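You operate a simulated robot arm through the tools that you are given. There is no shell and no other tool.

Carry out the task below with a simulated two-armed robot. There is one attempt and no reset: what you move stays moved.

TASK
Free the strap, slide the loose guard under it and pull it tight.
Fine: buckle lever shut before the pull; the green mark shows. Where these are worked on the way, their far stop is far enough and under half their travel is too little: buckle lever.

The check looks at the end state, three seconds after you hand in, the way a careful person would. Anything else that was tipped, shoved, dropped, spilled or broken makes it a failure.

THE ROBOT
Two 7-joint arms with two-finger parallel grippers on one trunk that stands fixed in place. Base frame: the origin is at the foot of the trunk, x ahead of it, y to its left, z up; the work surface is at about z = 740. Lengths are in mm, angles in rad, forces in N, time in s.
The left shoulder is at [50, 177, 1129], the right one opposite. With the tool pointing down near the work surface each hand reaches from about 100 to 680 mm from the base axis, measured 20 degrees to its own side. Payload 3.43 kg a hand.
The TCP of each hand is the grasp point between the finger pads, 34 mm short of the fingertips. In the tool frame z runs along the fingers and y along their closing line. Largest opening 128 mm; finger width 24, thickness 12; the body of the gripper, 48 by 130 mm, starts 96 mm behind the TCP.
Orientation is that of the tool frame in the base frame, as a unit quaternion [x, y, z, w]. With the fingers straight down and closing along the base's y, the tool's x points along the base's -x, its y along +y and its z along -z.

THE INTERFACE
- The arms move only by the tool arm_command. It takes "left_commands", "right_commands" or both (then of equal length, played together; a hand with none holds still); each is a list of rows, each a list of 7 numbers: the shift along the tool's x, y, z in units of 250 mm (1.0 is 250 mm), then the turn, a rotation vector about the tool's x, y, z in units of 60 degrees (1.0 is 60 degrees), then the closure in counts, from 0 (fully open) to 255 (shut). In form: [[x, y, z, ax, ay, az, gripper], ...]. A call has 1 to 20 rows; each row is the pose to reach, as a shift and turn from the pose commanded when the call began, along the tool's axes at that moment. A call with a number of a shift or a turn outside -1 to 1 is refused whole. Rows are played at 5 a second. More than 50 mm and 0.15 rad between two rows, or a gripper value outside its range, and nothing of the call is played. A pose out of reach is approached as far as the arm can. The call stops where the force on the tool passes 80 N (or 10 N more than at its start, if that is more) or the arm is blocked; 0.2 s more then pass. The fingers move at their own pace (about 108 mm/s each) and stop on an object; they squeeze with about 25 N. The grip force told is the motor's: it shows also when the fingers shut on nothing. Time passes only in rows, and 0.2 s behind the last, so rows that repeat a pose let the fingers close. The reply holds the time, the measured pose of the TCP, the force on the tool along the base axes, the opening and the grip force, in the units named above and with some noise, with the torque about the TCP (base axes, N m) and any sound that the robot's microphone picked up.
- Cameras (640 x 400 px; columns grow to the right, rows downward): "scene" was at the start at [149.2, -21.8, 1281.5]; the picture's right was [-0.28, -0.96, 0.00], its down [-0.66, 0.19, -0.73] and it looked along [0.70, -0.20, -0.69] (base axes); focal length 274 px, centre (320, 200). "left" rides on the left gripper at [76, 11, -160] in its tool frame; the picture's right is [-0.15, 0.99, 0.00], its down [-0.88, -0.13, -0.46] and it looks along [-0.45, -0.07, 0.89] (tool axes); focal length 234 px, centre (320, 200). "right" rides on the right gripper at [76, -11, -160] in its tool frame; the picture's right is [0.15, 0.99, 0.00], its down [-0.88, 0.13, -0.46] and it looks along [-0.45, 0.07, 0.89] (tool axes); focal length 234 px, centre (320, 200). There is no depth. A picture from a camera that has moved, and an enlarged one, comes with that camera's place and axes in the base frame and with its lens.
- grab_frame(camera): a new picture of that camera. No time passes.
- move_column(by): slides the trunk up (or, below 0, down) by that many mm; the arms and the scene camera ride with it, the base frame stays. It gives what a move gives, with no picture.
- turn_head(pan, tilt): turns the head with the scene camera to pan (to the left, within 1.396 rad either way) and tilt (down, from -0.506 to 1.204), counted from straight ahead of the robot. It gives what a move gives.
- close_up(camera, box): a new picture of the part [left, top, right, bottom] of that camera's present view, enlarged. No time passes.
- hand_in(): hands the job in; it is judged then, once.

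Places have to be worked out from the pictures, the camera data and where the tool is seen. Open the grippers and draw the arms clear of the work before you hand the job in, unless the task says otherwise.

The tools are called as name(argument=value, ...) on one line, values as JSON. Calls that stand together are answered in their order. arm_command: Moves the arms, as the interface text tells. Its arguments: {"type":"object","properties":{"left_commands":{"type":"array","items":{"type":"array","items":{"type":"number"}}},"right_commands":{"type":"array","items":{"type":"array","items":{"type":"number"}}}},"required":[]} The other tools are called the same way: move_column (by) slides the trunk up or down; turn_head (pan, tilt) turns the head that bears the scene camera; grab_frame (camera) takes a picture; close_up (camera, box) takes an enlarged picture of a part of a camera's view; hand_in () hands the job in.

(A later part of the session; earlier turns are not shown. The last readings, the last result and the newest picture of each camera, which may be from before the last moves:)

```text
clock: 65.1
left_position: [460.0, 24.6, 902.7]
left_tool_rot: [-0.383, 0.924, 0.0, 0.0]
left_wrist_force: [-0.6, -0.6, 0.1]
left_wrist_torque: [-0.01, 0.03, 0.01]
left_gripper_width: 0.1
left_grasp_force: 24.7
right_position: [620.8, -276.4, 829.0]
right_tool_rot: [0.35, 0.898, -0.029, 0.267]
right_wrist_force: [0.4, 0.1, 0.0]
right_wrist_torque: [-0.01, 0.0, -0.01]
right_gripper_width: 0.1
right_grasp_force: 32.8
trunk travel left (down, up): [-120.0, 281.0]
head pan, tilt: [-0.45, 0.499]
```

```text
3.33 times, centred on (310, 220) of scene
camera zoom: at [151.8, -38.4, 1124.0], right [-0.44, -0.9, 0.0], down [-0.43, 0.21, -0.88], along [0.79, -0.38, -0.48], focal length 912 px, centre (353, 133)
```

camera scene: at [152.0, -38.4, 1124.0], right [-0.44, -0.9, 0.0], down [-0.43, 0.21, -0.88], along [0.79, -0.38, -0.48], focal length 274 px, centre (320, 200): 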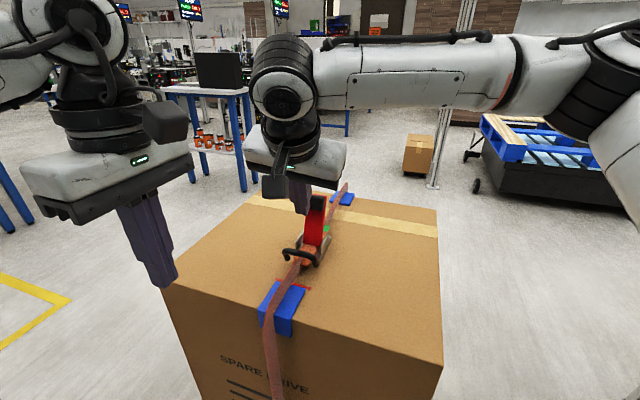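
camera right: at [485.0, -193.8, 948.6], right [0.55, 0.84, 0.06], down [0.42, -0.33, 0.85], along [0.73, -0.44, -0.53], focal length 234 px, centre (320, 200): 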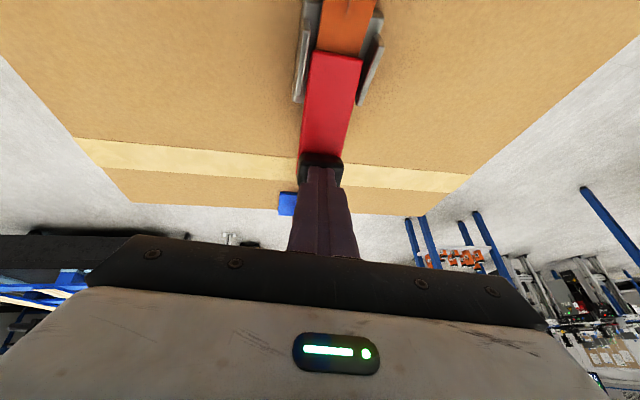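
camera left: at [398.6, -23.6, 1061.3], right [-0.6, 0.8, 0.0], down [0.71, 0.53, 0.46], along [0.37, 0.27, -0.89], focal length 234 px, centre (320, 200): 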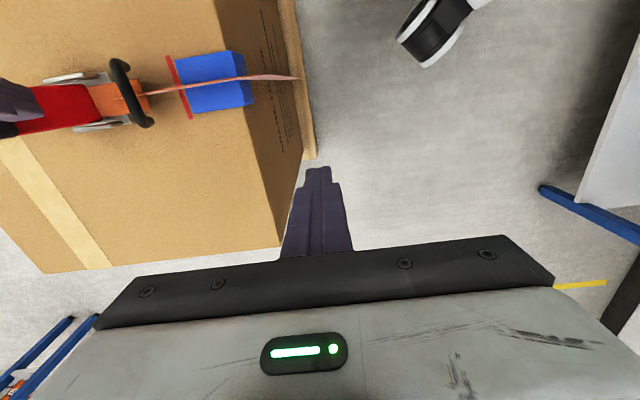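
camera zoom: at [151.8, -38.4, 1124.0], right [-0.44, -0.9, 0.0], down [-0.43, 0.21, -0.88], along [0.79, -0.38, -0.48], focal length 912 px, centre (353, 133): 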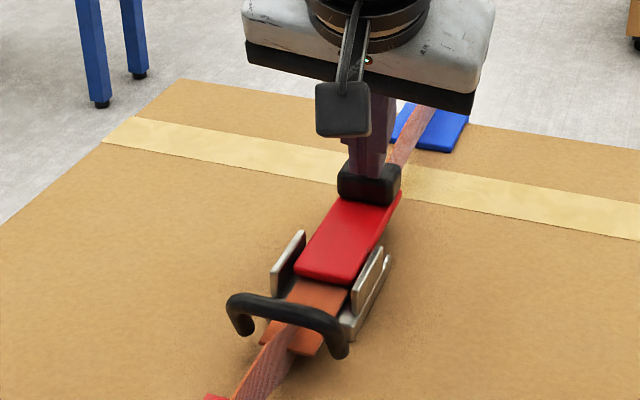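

The lever looks flat as at the start, with no load on the tool. I press down about 6 mm more to make sure it is at its stop.

arm_command(right_commands=[[0.0047, -0.0018, 0.0112, 0, 0, 0, 255], [0.0093, -0.0036, 0.0224, 0, 0, 0, 255], [0.0093, -0.0036, 0.0224, 0, 0, 0, 255]])

close_up(camera="scene", box=[260, 160, 360, 280])

```text
clock: 65.9
left_position: [457.8, 22.6, 904.0]
left_tool_rot: [-0.384, 0.923, -0.001, 0.001]
left_wrist_force: [0.8, 0.6, -0.1]
left_wrist_torque: [-0.01, -0.02, -0.02]
left_gripper_width: 0.1
left_grasp_force: 24.8
right_position: [621.7, -276.7, 825.7]
right_tool_rot: [0.349, 0.897, -0.028, 0.27]
right_wrist_force: [-5.5, -1.5, 17.2]
right_wrist_torque: [-0.27, 0.14, -0.05]
right_gripper_width: 0.0
right_grasp_force: 32.8
trunk travel left (down, up): [-120.0, 281.0]
head pan, tilt: [-0.45, 0.499]
```

```text
3.33 times, centred on (310, 220) of scene
camera zoom: at [149.9, -37.9, 1124.6], right [-0.44, -0.9, 0.0], down [-0.43, 0.21, -0.88], along [0.79, -0.38, -0.48], focal length 912 px, centre (353, 133)
```

zoom: 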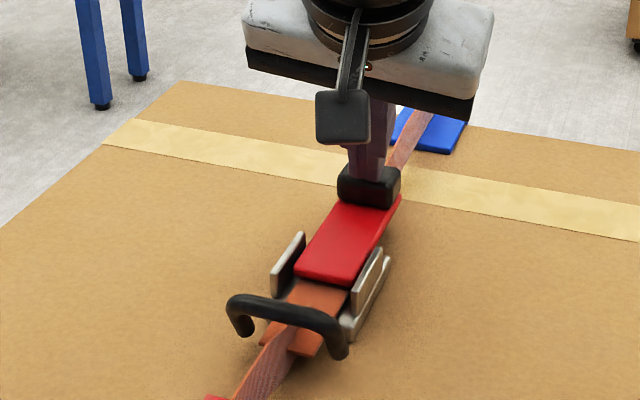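

About 17 N of resistance: the lever is firmly shut. I draw the right hand back and aside.

arm_command(right_commands=[[0, 0, -0.1, 0, 0, 0, 255], [0, 0, -0.25, 0, 0, 0, 255], [0, 0, -0.4, 0, 0, 0, 255], [0, -0.15, -0.5, 0, 0, 0, 255], [0, -0.32, -0.55, 0, 0, 0, 255], [0, -0.5, -0.6, 0, 0, 0, 255], [0, -0.5, -0.6, 0, 0, 0, 255]])

grab_frame(camera="scene")

close_up(camera="scene", box=[250, 170, 350, 290])

close_up(camera="left", box=[0, 20, 200, 180])

```text
clock: 67.5
left_position: [459.1, 22.6, 901.6]
left_tool_rot: [-0.384, 0.923, 0.0, 0.0]
left_wrist_force: [0.1, 0.7, -0.2]
left_wrist_torque: [0.03, -0.02, 0.03]
left_gripper_width: 0.0
left_grasp_force: 24.6
right_position: [471.4, -336.7, 936.1]
right_tool_rot: [0.35, 0.898, -0.029, 0.266]
right_wrist_force: [0.6, -0.1, 0.1]
right_wrist_torque: [0.0, -0.04, 0.03]
right_gripper_width: 0.2
right_grasp_force: 32.9
trunk travel left (down, up): [-120.0, 281.0]
head pan, tilt: [-0.45, 0.499]
```

```text
taken
camera scene: at [151.6, -38.6, 1124.0], right [-0.44, -0.9, 0.0], down [-0.43, 0.21, -0.88], along [0.79, -0.38, -0.48], focal length 274 px, centre (320, 200)
```

scene: 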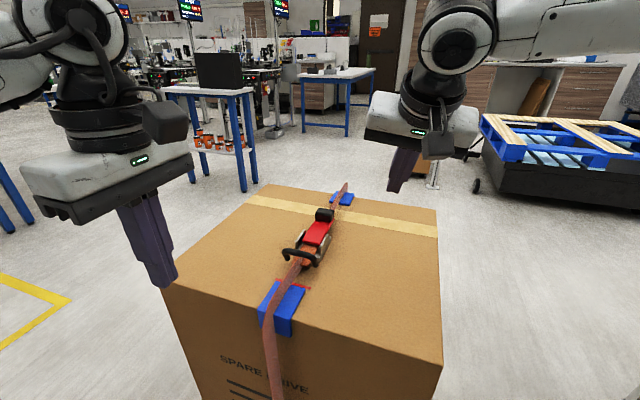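

```text
3.33 times, centred on (300, 230) of scene
camera zoom: at [151.6, -38.6, 1124.0], right [-0.44, -0.9, 0.0], down [-0.43, 0.21, -0.88], along [0.79, -0.38, -0.48], focal length 912 px, centre (387, 100)
```

zoom: 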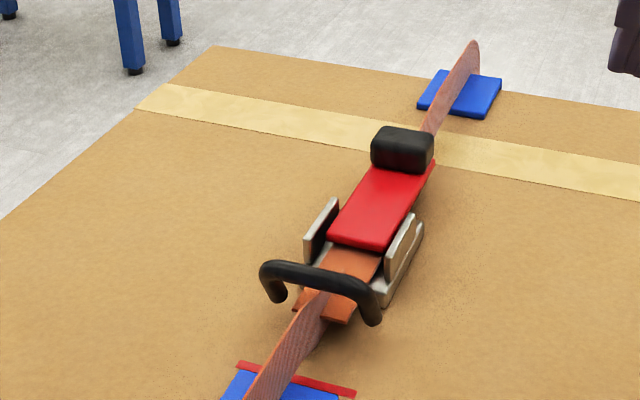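

```text
2.50 times, centred on (100, 100) of left
camera zoom: at [398.2, -23.9, 1061.4], right [-0.6, 0.8, 0.0], down [0.71, 0.53, 0.46], along [0.37, 0.27, -0.89], focal length 585 px, centre (870, 450)
```

zoom: 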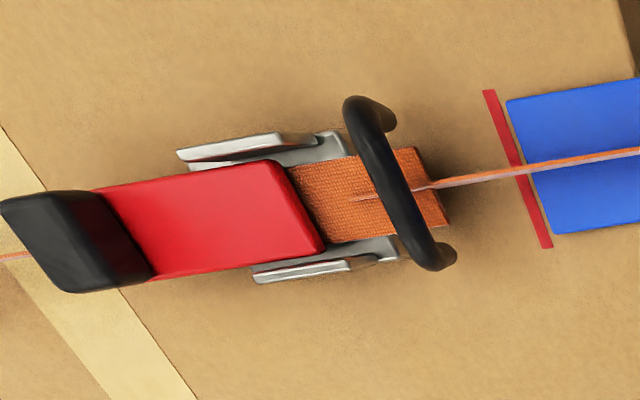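

The lever is shut, and the handle bar triangulates to about u=500, z=787, v≈217–281. I bring the left hand, leaning 30° forward and opened to 40 mm, to a pre-grasp above the bar, slightly off the strap (v≈260).

arm_command(left_commands=[[0.064, -0.117, 0.02, 0.1, 0, 0, 175], [0.128, -0.235, 0.045, 0.2, 0, 0, 175], [0.192, -0.352, 0.08, 0.3, 0, 0, 175], [0.256, -0.47, 0.115, 0.4, 0, 0, 175], [0.32, -0.587, 0.15, 0.5, 0, 0, 175], [0.32, -0.587, 0.15, 0.5, 0, 0, 175]])

grab_frame(camera="scene")

grab_frame(camera="left")

grab_frame(camera="right")

```text
clock: 68.9
left_position: [508.7, -137.6, 866.3]
left_tool_rot: [-0.371, 0.892, -0.24, 0.099]
left_wrist_force: [0.7, -0.3, -1.0]
left_wrist_torque: [-0.01, -0.02, 0.03]
left_gripper_width: 40.3
left_grasp_force: 0.1
right_position: [472.2, -335.7, 936.5]
right_tool_rot: [0.35, 0.897, -0.029, 0.267]
right_wrist_force: [0.2, 0.0, 0.3]
right_wrist_torque: [-0.01, 0.0, 0.01]
right_gripper_width: 0.2
right_grasp_force: 32.6
trunk travel left (down, up): [-120.0, 281.0]
head pan, tilt: [-0.45, 0.499]
```

```text
taken
camera scene: at [151.8, -38.5, 1124.0], right [-0.44, -0.9, 0.0], down [-0.43, 0.21, -0.88], along [0.79, -0.38, -0.48], focal length 274 px, centre (320, 200)
```

scene: 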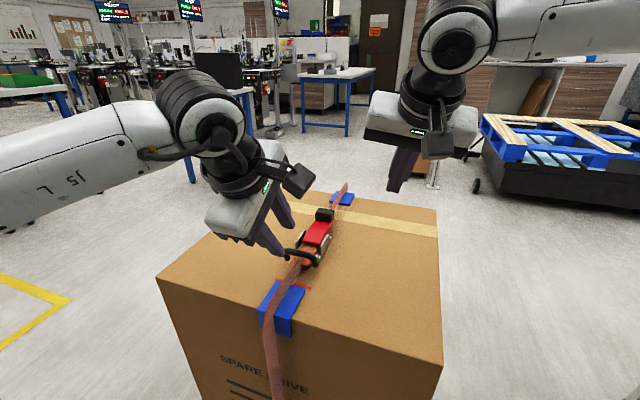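

```text
taken
camera left: at [391.8, -129.5, 998.2], right [-0.5, 0.71, -0.5], down [0.54, 0.71, 0.46], along [0.68, -0.04, -0.74], focal length 234 px, centre (320, 200)
```

left: 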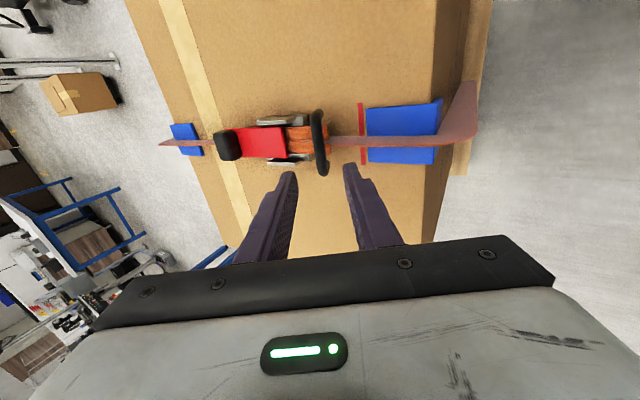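

```text
taken
camera right: at [344.4, -260.3, 1031.9], right [0.55, 0.84, 0.06], down [0.41, -0.33, 0.85], along [0.73, -0.44, -0.53], focal length 234 px, centre (320, 200)
```

right: 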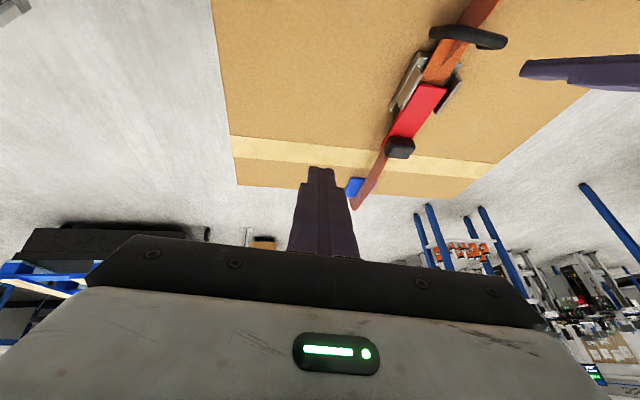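

The bar lies between the left fingers in the wrist view. I advance 50 mm along the tool axis and recheck.

arm_command(left_commands=[[0, 0, 0.07, 0, 0, 0, 175], [0, 0, 0.14, 0, 0, 0, 175], [0, 0, 0.2, 0, 0, 0, 175], [0, 0, 0.2, 0, 0, 0, 175]])

close_up(camera="left", box=[220, 80, 420, 240])

close_up(camera="scene", box=[240, 200, 360, 300])

close_up(camera="right", box=[380, 0, 640, 140])

```text
clock: 69.9
left_position: [526.0, -155.7, 823.0]
left_tool_rot: [-0.37, 0.892, -0.239, 0.099]
left_wrist_force: [-0.5, -0.1, 0.5]
left_wrist_torque: [-0.01, -0.04, 0.02]
left_gripper_width: 40.2
left_grasp_force: 0.0
right_position: [471.6, -337.4, 935.9]
right_tool_rot: [0.35, 0.898, -0.029, 0.266]
right_wrist_force: [0.2, -0.1, -0.3]
right_wrist_torque: [0.04, -0.04, -0.02]
right_gripper_width: 0.0
right_grasp_force: 33.1
trunk travel left (down, up): [-120.0, 281.0]
head pan, tilt: [-0.45, 0.499]
```

```text
2.50 times, centred on (320, 160) of left
camera zoom: at [409.3, -147.3, 954.7], right [-0.5, 0.71, -0.5], down [0.54, 0.7, 0.46], along [0.67, -0.04, -0.74], focal length 585 px, centre (320, 300)
```

zoom: 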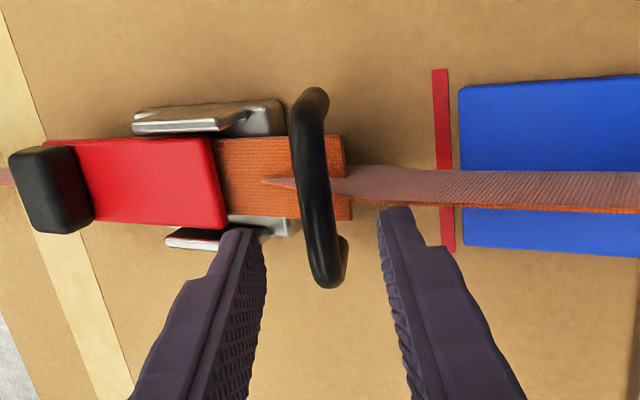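

```text
4.00 times, centred on (300, 250) of scene
camera zoom: at [151.9, -38.4, 1124.0], right [-0.44, -0.9, 0.0], down [-0.43, 0.21, -0.88], along [0.79, -0.38, -0.48], focal length 1094 px, centre (400, 0)
```

zoom: 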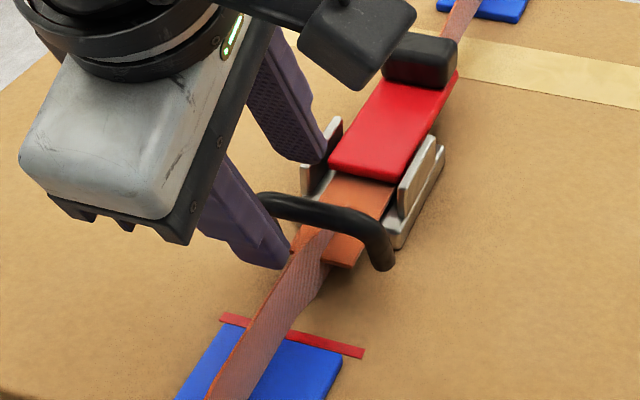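

```text
2.46 times, centred on (510, 70) of right
camera zoom: at [344.4, -260.3, 1031.9], right [0.55, 0.84, 0.06], down [0.41, -0.33, 0.85], along [0.73, -0.44, -0.53], focal length 576 px, centre (-148, 520)
```

zoom: 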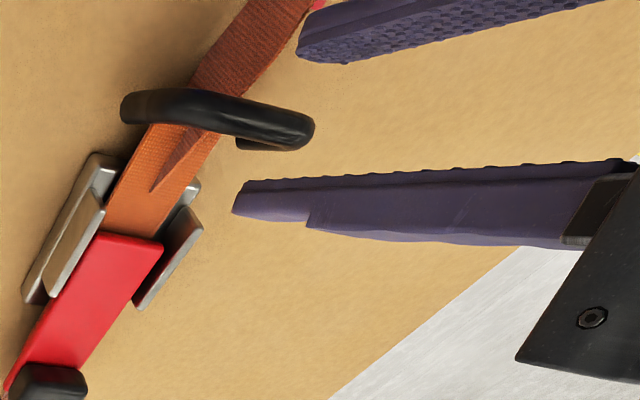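

The bar is centred between the fingers. I shift 3 mm away from its end and advance the last 20 mm.

arm_command(left_commands=[[0.012, 0, 0.04, 0, 0, 0, 175], [0.012, 0, 0.08, 0, 0, 0, 175], [0.012, 0, 0.08, 0, 0, 0, 175]])

close_up(camera="left", box=[220, 80, 420, 240])

close_up(camera="right", box=[380, 0, 640, 140])

close_up(camera="scene", box=[240, 200, 360, 300])

```text
clock: 70.7
left_position: [530.5, -164.8, 804.9]
left_tool_rot: [-0.371, 0.892, -0.239, 0.099]
left_wrist_force: [-0.4, 0.4, -0.5]
left_wrist_torque: [-0.02, 0.06, 0.0]
left_gripper_width: 40.1
left_grasp_force: 0.0
right_position: [473.1, -336.2, 935.0]
right_tool_rot: [0.35, 0.897, -0.029, 0.267]
right_wrist_force: [0.6, -0.1, 0.5]
right_wrist_torque: [-0.02, -0.02, 0.03]
right_gripper_width: 0.0
right_grasp_force: 33.0
trunk travel left (down, up): [-120.0, 281.0]
head pan, tilt: [-0.45, 0.499]
```

```text
2.50 times, centred on (320, 160) of left
camera zoom: at [414.1, -156.8, 937.0], right [-0.5, 0.71, -0.49], down [0.54, 0.71, 0.46], along [0.67, -0.04, -0.74], focal length 585 px, centre (320, 300)
```

zoom: 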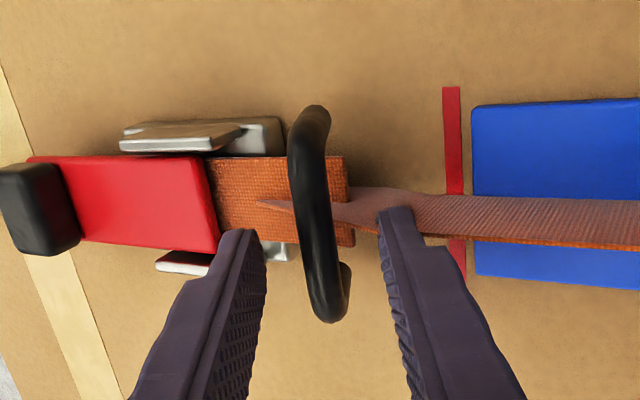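

```text
2.46 times, centred on (510, 70) of right
camera zoom: at [344.4, -260.2, 1031.9], right [0.55, 0.84, 0.06], down [0.41, -0.33, 0.85], along [0.73, -0.44, -0.53], focal length 576 px, centre (-148, 520)
```

zoom: 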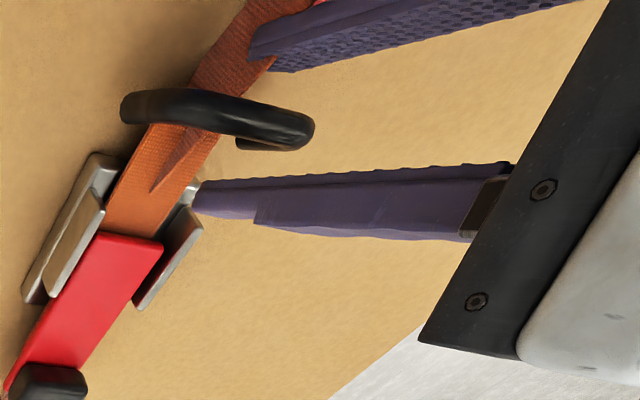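

```text
4.00 times, centred on (300, 250) of scene
camera zoom: at [151.8, -38.4, 1124.0], right [-0.44, -0.9, 0.0], down [-0.43, 0.21, -0.88], along [0.79, -0.38, -0.48], focal length 1094 px, centre (400, 0)
```

zoom: 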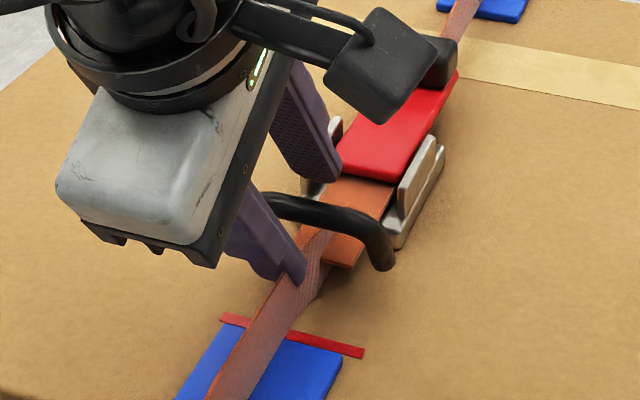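

The bar sits between the pads about 15 mm from the tips. I close the left gripper on it.

arm_command(left_commands=[[0, 0, 0, 0, 0, 0, 215], [0, 0, 0, 0, 0, 0, 255], [0, 0, 0, 0, 0, 0, 255], [0, 0, 0, 0, 0, 0, 255]])

close_up(camera="left", box=[220, 80, 420, 240])

close_up(camera="right", box=[380, 0, 640, 140])

```text
clock: 71.7
left_position: [529.3, -165.5, 805.6]
left_tool_rot: [-0.37, 0.892, -0.239, 0.099]
left_wrist_force: [-1.4, 1.8, -1.3]
left_wrist_torque: [0.13, -0.05, -0.37]
left_gripper_width: 12.1
left_grasp_force: 45.0
right_position: [472.2, -337.3, 936.1]
right_tool_rot: [0.35, 0.898, -0.029, 0.266]
right_wrist_force: [0.7, -0.4, 0.4]
right_wrist_torque: [0.03, 0.0, -0.01]
right_gripper_width: 0.2
right_grasp_force: 32.7
trunk travel left (down, up): [-120.0, 281.0]
head pan, tilt: [-0.45, 0.499]
```

```text
2.50 times, centred on (320, 160) of left
camera zoom: at [413.8, -156.7, 936.9], right [-0.5, 0.71, -0.49], down [0.54, 0.7, 0.46], along [0.67, -0.04, -0.74], focal length 585 px, centre (320, 300)
```

zoom: 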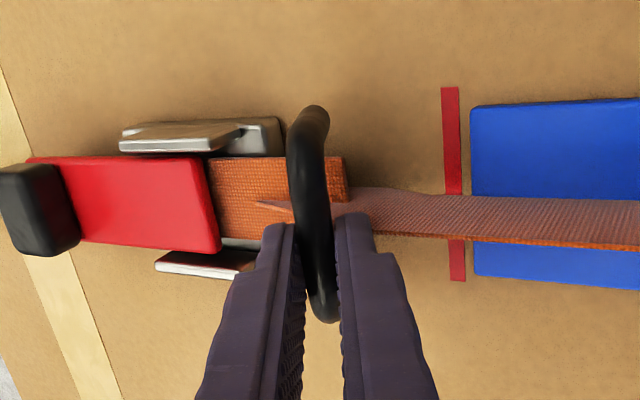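

```text
2.46 times, centred on (510, 70) of right
camera zoom: at [344.4, -260.1, 1031.9], right [0.55, 0.84, 0.06], down [0.41, -0.33, 0.85], along [0.73, -0.44, -0.53], focal length 576 px, centre (-148, 520)
```

zoom: 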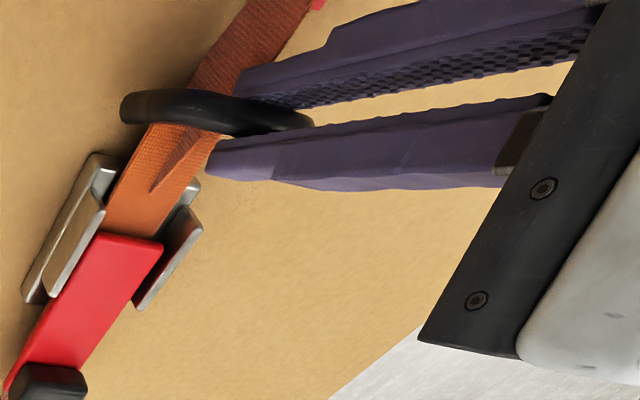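

The handle bar is held (12 mm, 45 N). I pull straight back along −u, 20 mm first.

arm_command(left_commands=[[0, 0.0231, -0.0133, 0, 0, 0, 255], [0, 0.0462, -0.0267, 0, 0, 0, 255], [0, 0.0693, -0.04, 0, 0, 0, 255]])

close_up(camera="right", box=[380, 0, 640, 140])

close_up(camera="left", box=[220, 80, 420, 240])

```text
clock: 72.5
left_position: [514.8, -150.7, 804.5]
left_tool_rot: [-0.37, 0.892, -0.239, 0.099]
left_wrist_force: [3.3, -2.4, -6.5]
left_wrist_torque: [0.07, -0.16, -0.41]
left_gripper_width: 11.9
left_grasp_force: 45.3
right_position: [472.8, -337.7, 935.4]
right_tool_rot: [0.35, 0.898, -0.028, 0.267]
right_wrist_force: [-0.2, -0.4, -0.6]
right_wrist_torque: [0.0, 0.02, 0.01]
right_gripper_width: 0.1
right_grasp_force: 33.3
trunk travel left (down, up): [-120.0, 281.0]
head pan, tilt: [-0.45, 0.499]
```

```text
2.46 times, centred on (510, 70) of right
camera zoom: at [344.9, -260.5, 1031.5], right [0.55, 0.84, 0.06], down [0.41, -0.33, 0.85], along [0.73, -0.44, -0.53], focal length 576 px, centre (-148, 520)
```

zoom: 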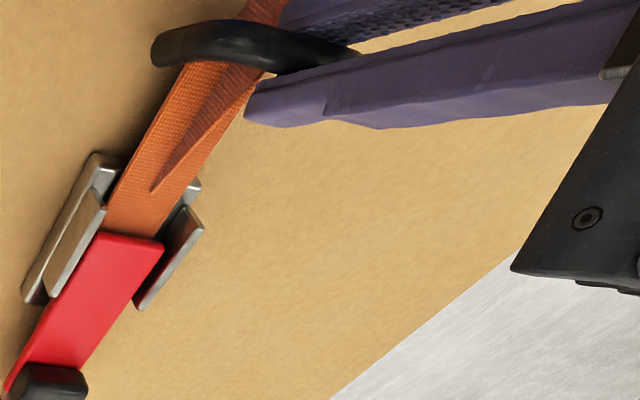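

```text
2.50 times, centred on (320, 160) of left
camera zoom: at [399.2, -142.0, 937.1], right [-0.5, 0.71, -0.49], down [0.54, 0.7, 0.46], along [0.67, -0.03, -0.74], focal length 585 px, centre (320, 300)
```

zoom: 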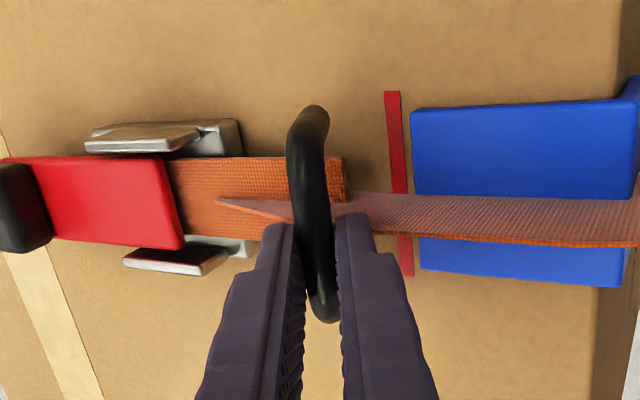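

The tail slides out easily with the handle. I pull another 30 mm.

arm_command(left_commands=[[0, 0.026, -0.015, 0, 0, 0, 255], [0, 0.052, -0.03, 0, 0, 0, 255], [0, 0.078, -0.045, 0, 0, 0, 255], [0, 0.104, -0.06, 0, 0, 0, 255]])

close_up(camera="right", box=[380, 0, 640, 140])

close_up(camera="left", box=[180, 60, 420, 240])

close_up(camera="scene", box=[230, 190, 370, 340])

```text
clock: 73.5
left_position: [494.6, -129.6, 804.3]
left_tool_rot: [-0.371, 0.892, -0.239, 0.099]
left_wrist_force: [5.2, -5.1, -8.2]
left_wrist_torque: [0.12, -0.1, -0.5]
left_gripper_width: 11.8
left_grasp_force: 45.1
right_position: [473.2, -336.8, 935.1]
right_tool_rot: [0.349, 0.898, -0.029, 0.266]
right_wrist_force: [1.2, -0.1, 0.9]
right_wrist_torque: [0.02, -0.02, 0.02]
right_gripper_width: 0.1
right_grasp_force: 33.5
trunk travel left (down, up): [-120.0, 281.0]
head pan, tilt: [-0.45, 0.499]
```

```text
2.46 times, centred on (510, 70) of right
camera zoom: at [345.2, -260.7, 1031.4], right [0.55, 0.84, 0.06], down [0.42, -0.33, 0.85], along [0.73, -0.44, -0.53], focal length 576 px, centre (-148, 520)
```

zoom: 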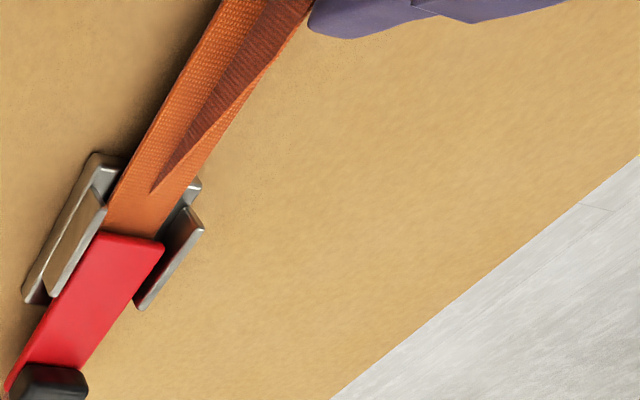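

```text
2.22 times, centred on (300, 150) of left
camera zoom: at [378.5, -121.3, 937.0], right [-0.5, 0.71, -0.49], down [0.54, 0.7, 0.46], along [0.67, -0.04, -0.74], focal length 520 px, centre (364, 311)
```

zoom: 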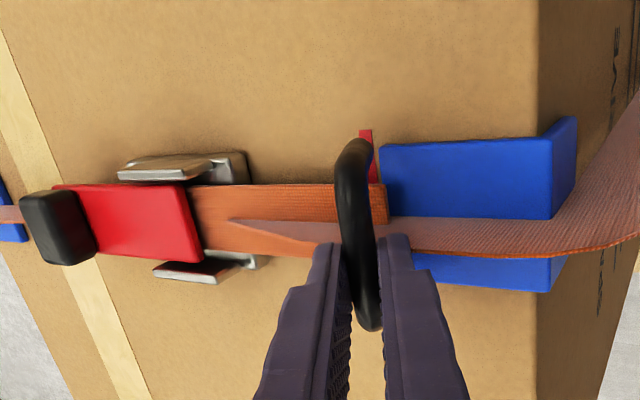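

```text
2.67 times, centred on (300, 265) of scene
camera zoom: at [152.8, -38.9, 1123.8], right [-0.44, -0.9, 0.0], down [-0.43, 0.21, -0.88], along [0.79, -0.38, -0.48], focal length 730 px, centre (373, 27)
```

zoom: 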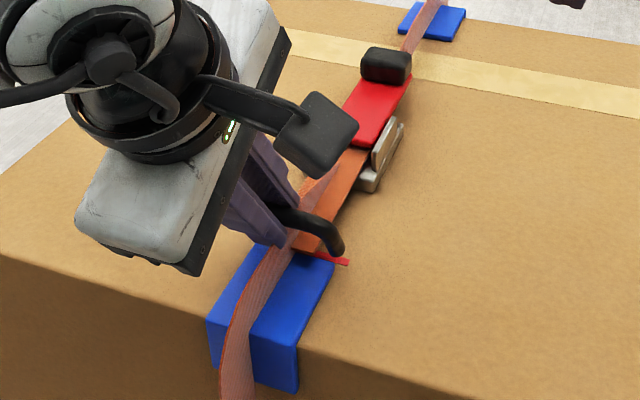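

The handle is now over the guard's inner edge (bar at u≈450), force still small. I continue in smaller steps, 12 mm, watching the guard.

arm_command(left_commands=[[0, 0.0139, -0.008, 0, 0, 0, 255], [0, 0.0277, -0.016, 0, 0, 0, 255], [0, 0.0416, -0.024, 0, 0, 0, 255]])

close_up(camera="left", box=[180, 60, 420, 240])

close_up(camera="scene", box=[230, 190, 370, 340])

```text
clock: 74.3
left_position: [486.3, -120.7, 804.7]
left_tool_rot: [-0.37, 0.893, -0.238, 0.099]
left_wrist_force: [6.2, -6.9, -10.0]
left_wrist_torque: [0.14, -0.17, -0.37]
left_gripper_width: 11.8
left_grasp_force: 45.0
right_position: [473.3, -337.3, 934.6]
right_tool_rot: [0.349, 0.898, -0.027, 0.266]
right_wrist_force: [0.2, -1.0, -1.0]
right_wrist_torque: [0.02, -0.02, 0.03]
right_gripper_width: 0.0
right_grasp_force: 33.2
trunk travel left (down, up): [-120.0, 281.0]
head pan, tilt: [-0.45, 0.499]
```

```text
2.22 times, centred on (300, 150) of left
camera zoom: at [370.2, -113.0, 937.1], right [-0.5, 0.71, -0.49], down [0.54, 0.7, 0.46], along [0.67, -0.04, -0.74], focal length 520 px, centre (364, 311)
```

zoom: 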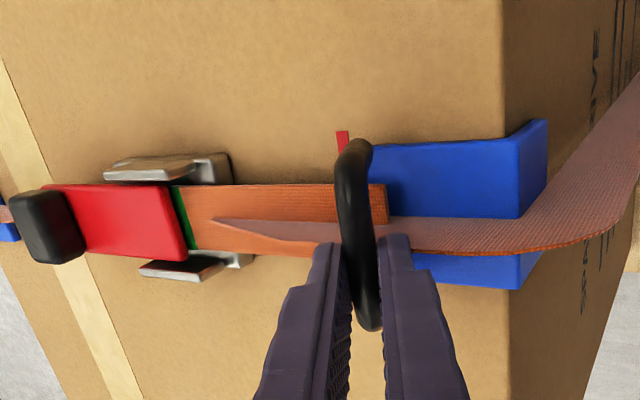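

```text
2.67 times, centred on (300, 265) of scene
camera zoom: at [152.8, -39.0, 1123.8], right [-0.44, -0.9, 0.0], down [-0.43, 0.21, -0.88], along [0.79, -0.38, -0.48], focal length 730 px, centre (373, 27)
```

zoom: 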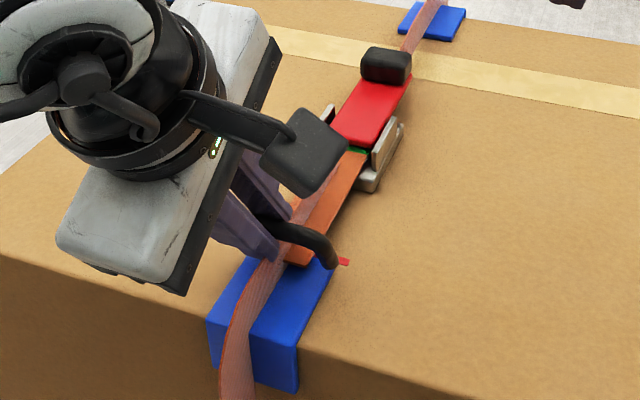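

The green mark starts to show at the buckle. I pull 14 mm more, easing down 1.5 mm.

arm_command(left_commands=[[0, 0.017, -0.0076, 0, 0, 0, 255], [0, 0.0343, -0.0152, 0, 0, 0, 255], [0, 0.0515, -0.0228, 0, 0, 0, 255]])

close_up(camera="left", box=[180, 60, 420, 240])

close_up(camera="scene", box=[230, 190, 370, 340])

grab_frame(camera="right")

```text
clock: 75.1
left_position: [476.5, -110.9, 805.0]
left_tool_rot: [-0.371, 0.892, -0.24, 0.1]
left_wrist_force: [10.4, -2.8, -0.1]
left_wrist_torque: [-0.41, 0.35, -0.95]
left_gripper_width: 11.5
left_grasp_force: 45.2
right_position: [472.9, -336.7, 935.3]
right_tool_rot: [0.35, 0.897, -0.028, 0.267]
right_wrist_force: [0.0, 0.3, -0.2]
right_wrist_torque: [-0.01, 0.0, 0.0]
right_gripper_width: 0.0
right_grasp_force: 33.1
trunk travel left (down, up): [-120.0, 281.0]
head pan, tilt: [-0.45, 0.499]
```

```text
2.22 times, centred on (300, 150) of left
camera zoom: at [360.2, -103.1, 936.7], right [-0.5, 0.71, -0.5], down [0.54, 0.71, 0.46], along [0.68, -0.04, -0.74], focal length 520 px, centre (364, 311)
```

zoom: 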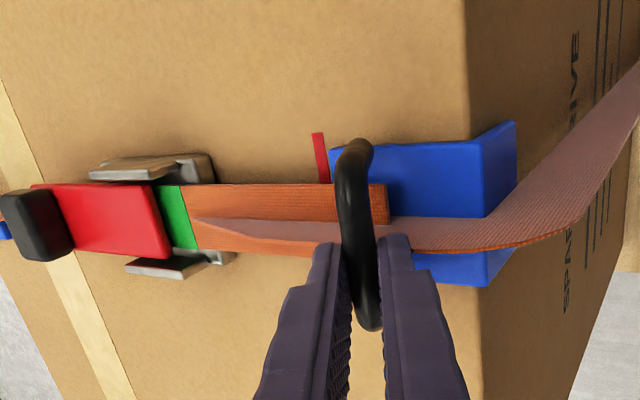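

```text
2.67 times, centred on (300, 265) of scene
camera zoom: at [152.6, -38.6, 1124.0], right [-0.44, -0.9, 0.0], down [-0.43, 0.21, -0.88], along [0.79, -0.38, -0.48], focal length 730 px, centre (373, 27)
```

zoom: 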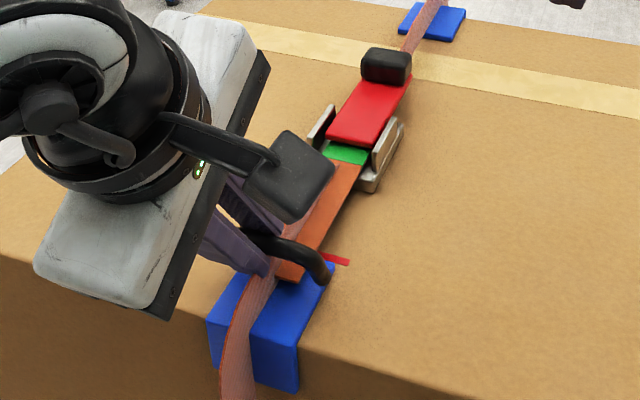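

```text
taken
camera right: at [345.1, -260.4, 1031.7], right [0.55, 0.84, 0.06], down [0.42, -0.33, 0.85], along [0.73, -0.44, -0.53], focal length 234 px, centre (320, 200)
```

right: 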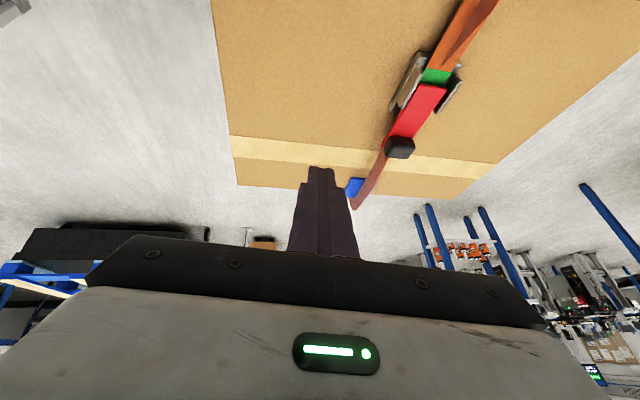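

More green shows and the force is only about 10 N. I pull a further 8 mm.

arm_command(left_commands=[[0, 0.0139, -0.008, 0, 0, 0, 255], [0, 0.0277, -0.016, 0, 0, 0, 255], [0, 0.0277, -0.016, 0, 0, 0, 255]])

close_up(camera="left", box=[180, 60, 420, 240])

close_up(camera="scene", box=[230, 190, 370, 340])

```text
clock: 75.9
left_position: [469.3, -105.3, 805.2]
left_tool_rot: [-0.37, 0.892, -0.239, 0.099]
left_wrist_force: [10.0, -4.9, 4.2]
left_wrist_torque: [0.19, -0.47, -0.26]
left_gripper_width: 11.9
left_grasp_force: 44.7
right_position: [472.1, -336.5, 935.5]
right_tool_rot: [0.35, 0.898, -0.028, 0.267]
right_wrist_force: [-0.4, 0.2, -0.5]
right_wrist_torque: [0.0, -0.01, -0.04]
right_gripper_width: 0.0
right_grasp_force: 32.8
trunk travel left (down, up): [-120.0, 281.0]
head pan, tilt: [-0.45, 0.499]
```

```text
2.22 times, centred on (300, 150) of left
camera zoom: at [354.0, -97.0, 936.7], right [-0.5, 0.71, -0.5], down [0.54, 0.71, 0.46], along [0.68, -0.04, -0.74], focal length 520 px, centre (364, 311)
```

zoom: 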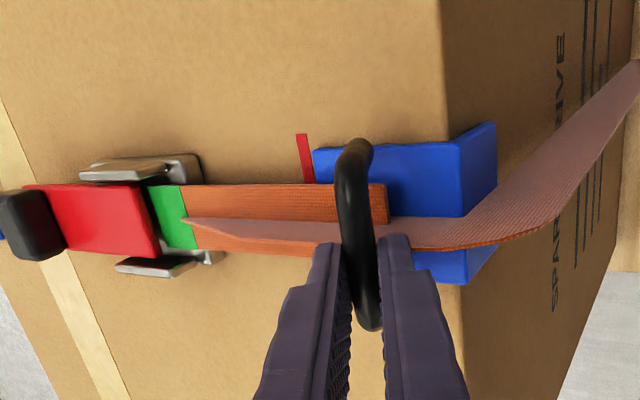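

```text
2.67 times, centred on (300, 265) of scene
camera zoom: at [152.1, -38.7, 1124.0], right [-0.44, -0.9, 0.0], down [-0.43, 0.21, -0.88], along [0.79, -0.38, -0.48], focal length 730 px, centre (373, 27)
```

zoom: 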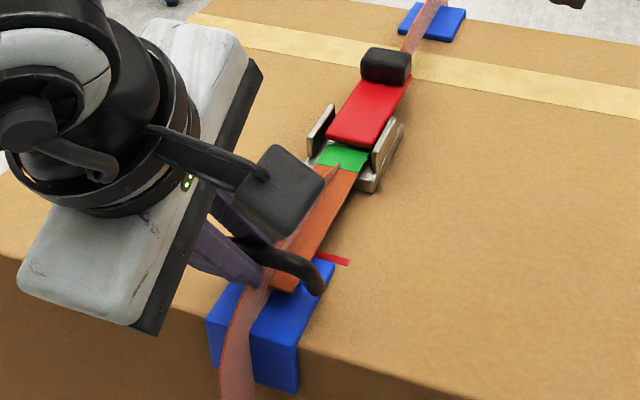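

Nearly the whole green band shows; pull force still about 10 N. I pull another 5 mm.

arm_command(left_commands=[[0, 0.0087, -0.005, 0, 0, 0, 255], [0, 0.0173, -0.01, 0, 0, 0, 255], [0, 0.0173, -0.01, 0, 0, 0, 255]])

close_up(camera="left", box=[180, 60, 420, 240])

close_up(camera="scene", box=[230, 190, 370, 340])

```text
clock: 76.7
left_position: [467.4, -100.9, 804.8]
left_tool_rot: [-0.371, 0.892, -0.24, 0.099]
left_wrist_force: [8.9, -6.2, 8.0]
left_wrist_torque: [0.15, -0.36, -0.35]
left_gripper_width: 11.9
left_grasp_force: 44.8
right_position: [472.4, -337.5, 935.4]
right_tool_rot: [0.349, 0.898, -0.027, 0.266]
right_wrist_force: [-0.8, 1.0, 0.9]
right_wrist_torque: [0.0, 0.0, -0.01]
right_gripper_width: 0.1
right_grasp_force: 33.1
trunk travel left (down, up): [-120.0, 281.0]
head pan, tilt: [-0.45, 0.499]
```

```text
2.22 times, centred on (300, 150) of left
camera zoom: at [350.4, -93.3, 936.7], right [-0.5, 0.71, -0.5], down [0.54, 0.71, 0.46], along [0.68, -0.04, -0.74], focal length 520 px, centre (364, 311)
```

zoom: 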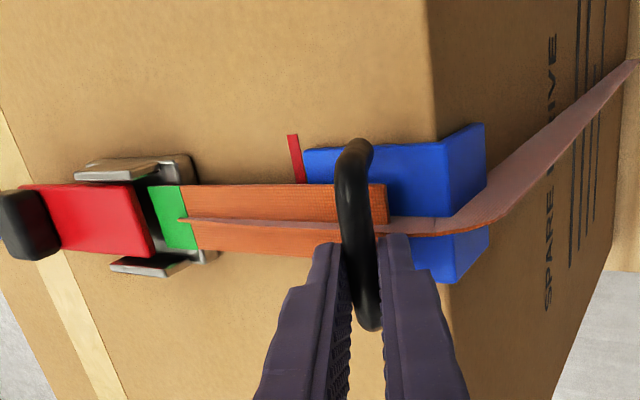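

```text
2.67 times, centred on (300, 265) of scene
camera zoom: at [151.9, -38.7, 1124.0], right [-0.44, -0.9, 0.0], down [-0.43, 0.21, -0.88], along [0.79, -0.38, -0.48], focal length 730 px, centre (373, 27)
```

zoom: 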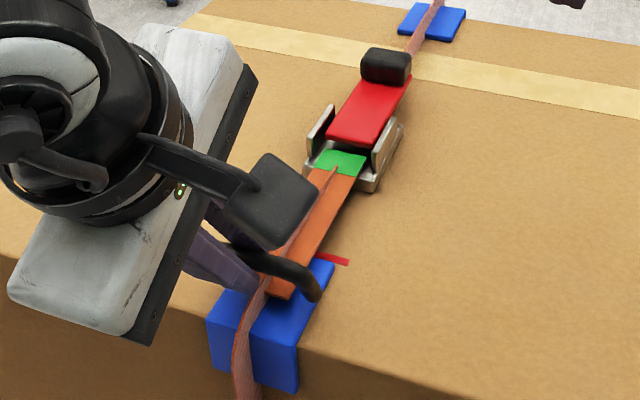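

The strap has drawn almost flat and the gap to the lever matches the original tight state. I pull 4 mm more to feel whether it is taut.

arm_command(left_commands=[[0, 0.0069, -0.004, 0, 0, 0, 255], [0, 0.0139, -0.008, 0, 0, 0, 255], [0, 0.0139, -0.008, 0, 0, 0, 255]])

close_up(camera="left", box=[180, 60, 420, 240])

close_up(camera="scene", box=[230, 190, 370, 340])

```text
clock: 77.5
left_position: [463.8, -99.5, 805.2]
left_tool_rot: [-0.37, 0.892, -0.24, 0.101]
left_wrist_force: [11.2, -5.3, 14.3]
left_wrist_torque: [-0.49, 0.17, -0.72]
left_gripper_width: 11.8
left_grasp_force: 44.5
right_position: [473.1, -336.4, 936.2]
right_tool_rot: [0.349, 0.898, -0.027, 0.267]
right_wrist_force: [-0.4, 0.1, -0.1]
right_wrist_torque: [0.01, 0.01, -0.04]
right_gripper_width: 0.2
right_grasp_force: 33.0
trunk travel left (down, up): [-120.0, 281.0]
head pan, tilt: [-0.45, 0.499]
```

```text
2.22 times, centred on (300, 150) of left
camera zoom: at [347.5, -90.5, 936.5], right [-0.5, 0.71, -0.5], down [0.54, 0.71, 0.46], along [0.68, -0.04, -0.74], focal length 520 px, centre (364, 311)
```

zoom: 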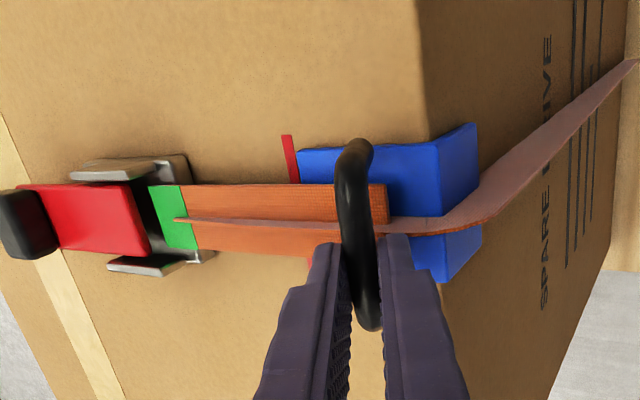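

```text
2.67 times, centred on (300, 265) of scene
camera zoom: at [151.7, -38.5, 1124.1], right [-0.44, -0.9, 0.0], down [-0.43, 0.21, -0.88], along [0.79, -0.38, -0.48], focal length 730 px, centre (373, 27)
```

zoom: 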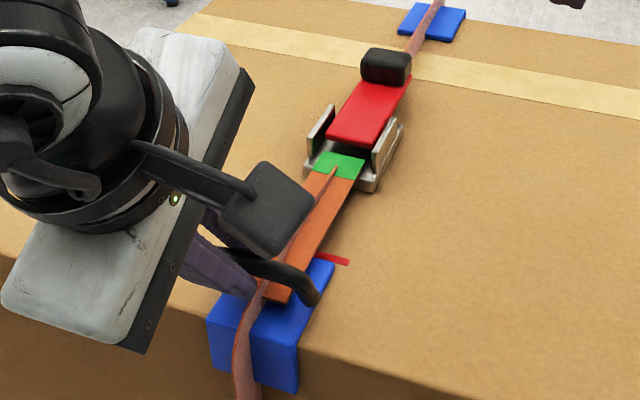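

The green mark is back at its original place (u≈541) and pull force about 12 N. I pull 4 mm more to check for tautness.

arm_command(left_commands=[[0, 0.0069, -0.004, 0, 0, 0, 255], [0, 0.0139, -0.008, 0, 0, 0, 255], [0, 0.0139, -0.008, 0, 0, 0, 255]])

close_up(camera="left", box=[180, 60, 420, 240])

close_up(camera="scene", box=[230, 190, 370, 340])

```text
clock: 78.3
left_position: [461.3, -96.2, 804.9]
left_tool_rot: [-0.37, 0.892, -0.241, 0.101]
left_wrist_force: [11.7, -5.0, 15.8]
left_wrist_torque: [-0.49, 0.03, -0.72]
left_gripper_width: 12.0
left_grasp_force: 45.2
right_position: [472.8, -336.1, 936.5]
right_tool_rot: [0.35, 0.898, -0.028, 0.266]
right_wrist_force: [1.4, -0.5, 0.1]
right_wrist_torque: [-0.03, 0.0, -0.03]
right_gripper_width: 0.1
right_grasp_force: 32.9
trunk travel left (down, up): [-120.0, 281.0]
head pan, tilt: [-0.45, 0.499]
```

```text
2.22 times, centred on (300, 150) of left
camera zoom: at [344.4, -87.6, 936.4], right [-0.5, 0.71, -0.5], down [0.54, 0.71, 0.46], along [0.68, -0.04, -0.73], focal length 520 px, centre (364, 311)
```

zoom: 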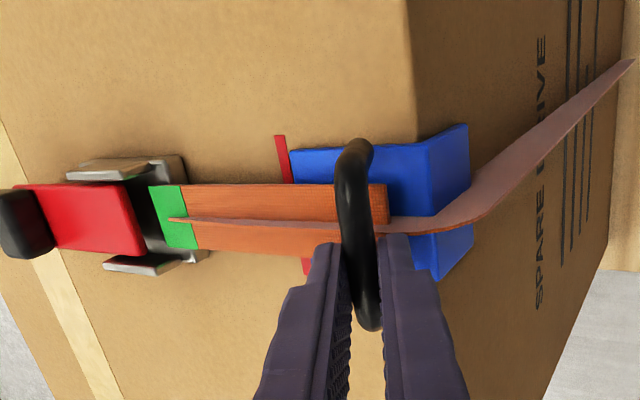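

```text
2.67 times, centred on (300, 265) of scene
camera zoom: at [151.6, -38.5, 1124.1], right [-0.44, -0.9, 0.0], down [-0.43, 0.21, -0.88], along [0.79, -0.38, -0.48], focal length 730 px, centre (373, 27)
```

zoom: 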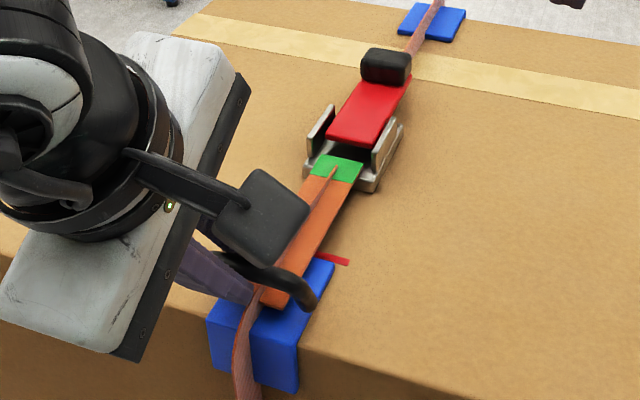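

Green mark now at u≈537, slightly beyond its original place, and the strap lies as tight as at the start. I pull 3 mm more as margin, watching for a hard stop.

arm_command(left_commands=[[0, 0.0052, -0.003, 0, 0, 0, 255], [0, 0.0104, -0.006, 0, 0, 0, 255], [0, 0.0104, -0.006, 0, 0, 0, 255]])

close_up(camera="scene", box=[230, 190, 370, 340])

close_up(camera="right", box=[370, 0, 530, 140])

```text
clock: 79.1
left_position: [457.7, -95.8, 805.1]
left_tool_rot: [-0.371, 0.891, -0.241, 0.101]
left_wrist_force: [9.5, -6.9, 15.2]
left_wrist_torque: [-0.03, -0.45, -0.27]
left_gripper_width: 11.7
left_grasp_force: 44.9
right_position: [471.9, -337.1, 936.4]
right_tool_rot: [0.35, 0.898, -0.028, 0.267]
right_wrist_force: [-0.6, -0.4, 0.0]
right_wrist_torque: [0.02, -0.01, -0.01]
right_gripper_width: 0.0
right_grasp_force: 32.8
trunk travel left (down, up): [-120.0, 281.0]
head pan, tilt: [-0.45, 0.499]
```

```text
2.67 times, centred on (300, 265) of scene
camera zoom: at [151.5, -38.7, 1124.1], right [-0.44, -0.9, 0.0], down [-0.43, 0.21, -0.88], along [0.79, -0.38, -0.48], focal length 730 px, centre (373, 27)
```

zoom: 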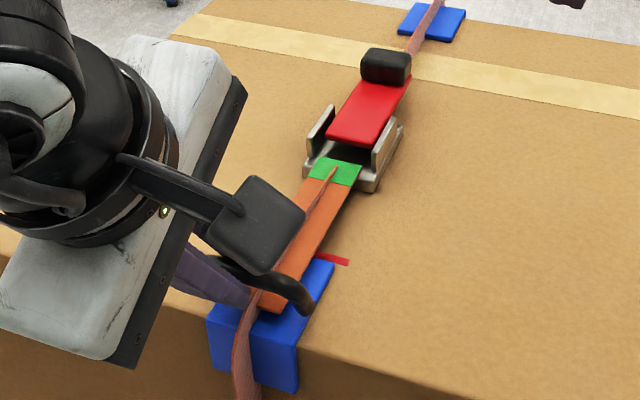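

```text
2.86 times, centred on (450, 70) of right
camera zoom: at [344.1, -260.5, 1032.0], right [0.55, 0.84, 0.06], down [0.41, -0.33, 0.85], along [0.73, -0.44, -0.53], focal length 669 px, centre (-51, 571)
```

zoom: 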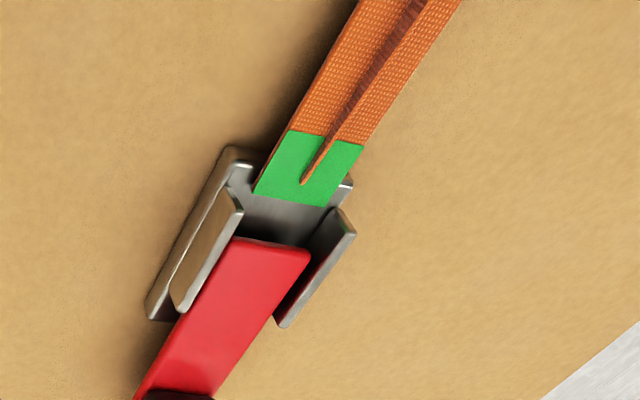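

No hard stop, but the pull is past the original mark with the green fully out and the guard still seated (u≈394). I relieve the vertical load slightly and open the left gripper to see whether the tail holds.

arm_command(left_commands=[[0, -0.004, -0.0069, 0, 0, 0, 255], [0, -0.004, -0.0069, 0, 0, 0, 215], [0, -0.004, -0.0069, 0, 0, 0, 175], [0, -0.004, -0.0069, 0, 0, 0, 175]])

close_up(camera="scene", box=[230, 190, 370, 340])

close_up(camera="left", box=[180, 60, 420, 240])

close_up(camera="right", box=[370, 0, 530, 140])

```text
clock: 80.1
left_position: [459.5, -93.9, 805.5]
left_tool_rot: [-0.37, 0.892, -0.239, 0.099]
left_wrist_force: [0.2, -0.5, 0.0]
left_wrist_torque: [0.04, 0.04, -0.05]
left_gripper_width: 40.3
left_grasp_force: 0.0
right_position: [472.8, -336.6, 934.6]
right_tool_rot: [0.35, 0.897, -0.029, 0.267]
right_wrist_force: [0.4, 0.4, 0.1]
right_wrist_torque: [0.01, 0.01, 0.03]
right_gripper_width: 0.0
right_grasp_force: 32.4
trunk travel left (down, up): [-120.0, 281.0]
head pan, tilt: [-0.45, 0.499]
```

```text
2.67 times, centred on (300, 265) of scene
camera zoom: at [151.8, -38.4, 1124.0], right [-0.44, -0.9, 0.0], down [-0.43, 0.21, -0.88], along [0.79, -0.38, -0.48], focal length 730 px, centre (373, 27)
```

zoom: 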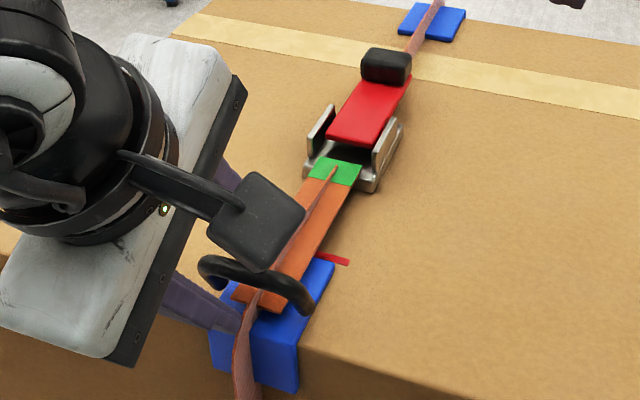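

```text
2.22 times, centred on (300, 150) of left
camera zoom: at [342.4, -85.2, 937.4], right [-0.5, 0.71, -0.49], down [0.54, 0.7, 0.46], along [0.67, -0.04, -0.74], focal length 520 px, centre (364, 311)
```

zoom: 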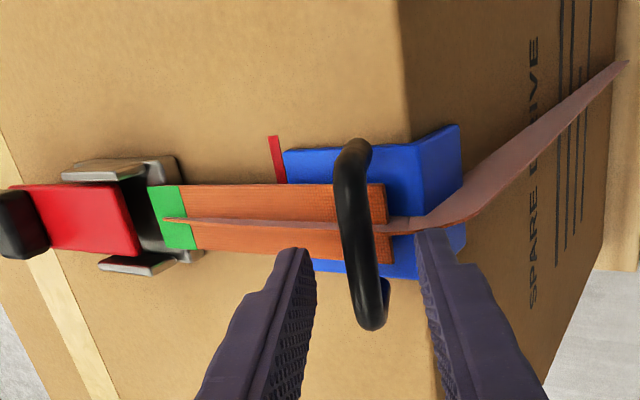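

```text
2.86 times, centred on (450, 70) of right
camera zoom: at [344.4, -260.2, 1031.9], right [0.55, 0.84, 0.06], down [0.41, -0.33, 0.85], along [0.73, -0.44, -0.53], focal length 669 px, centre (-51, 571)
```

zoom: 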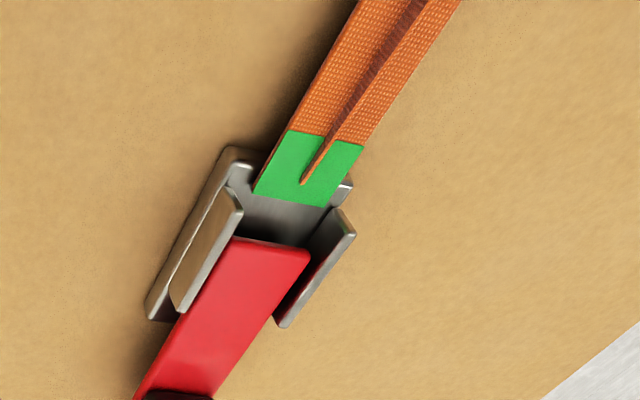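

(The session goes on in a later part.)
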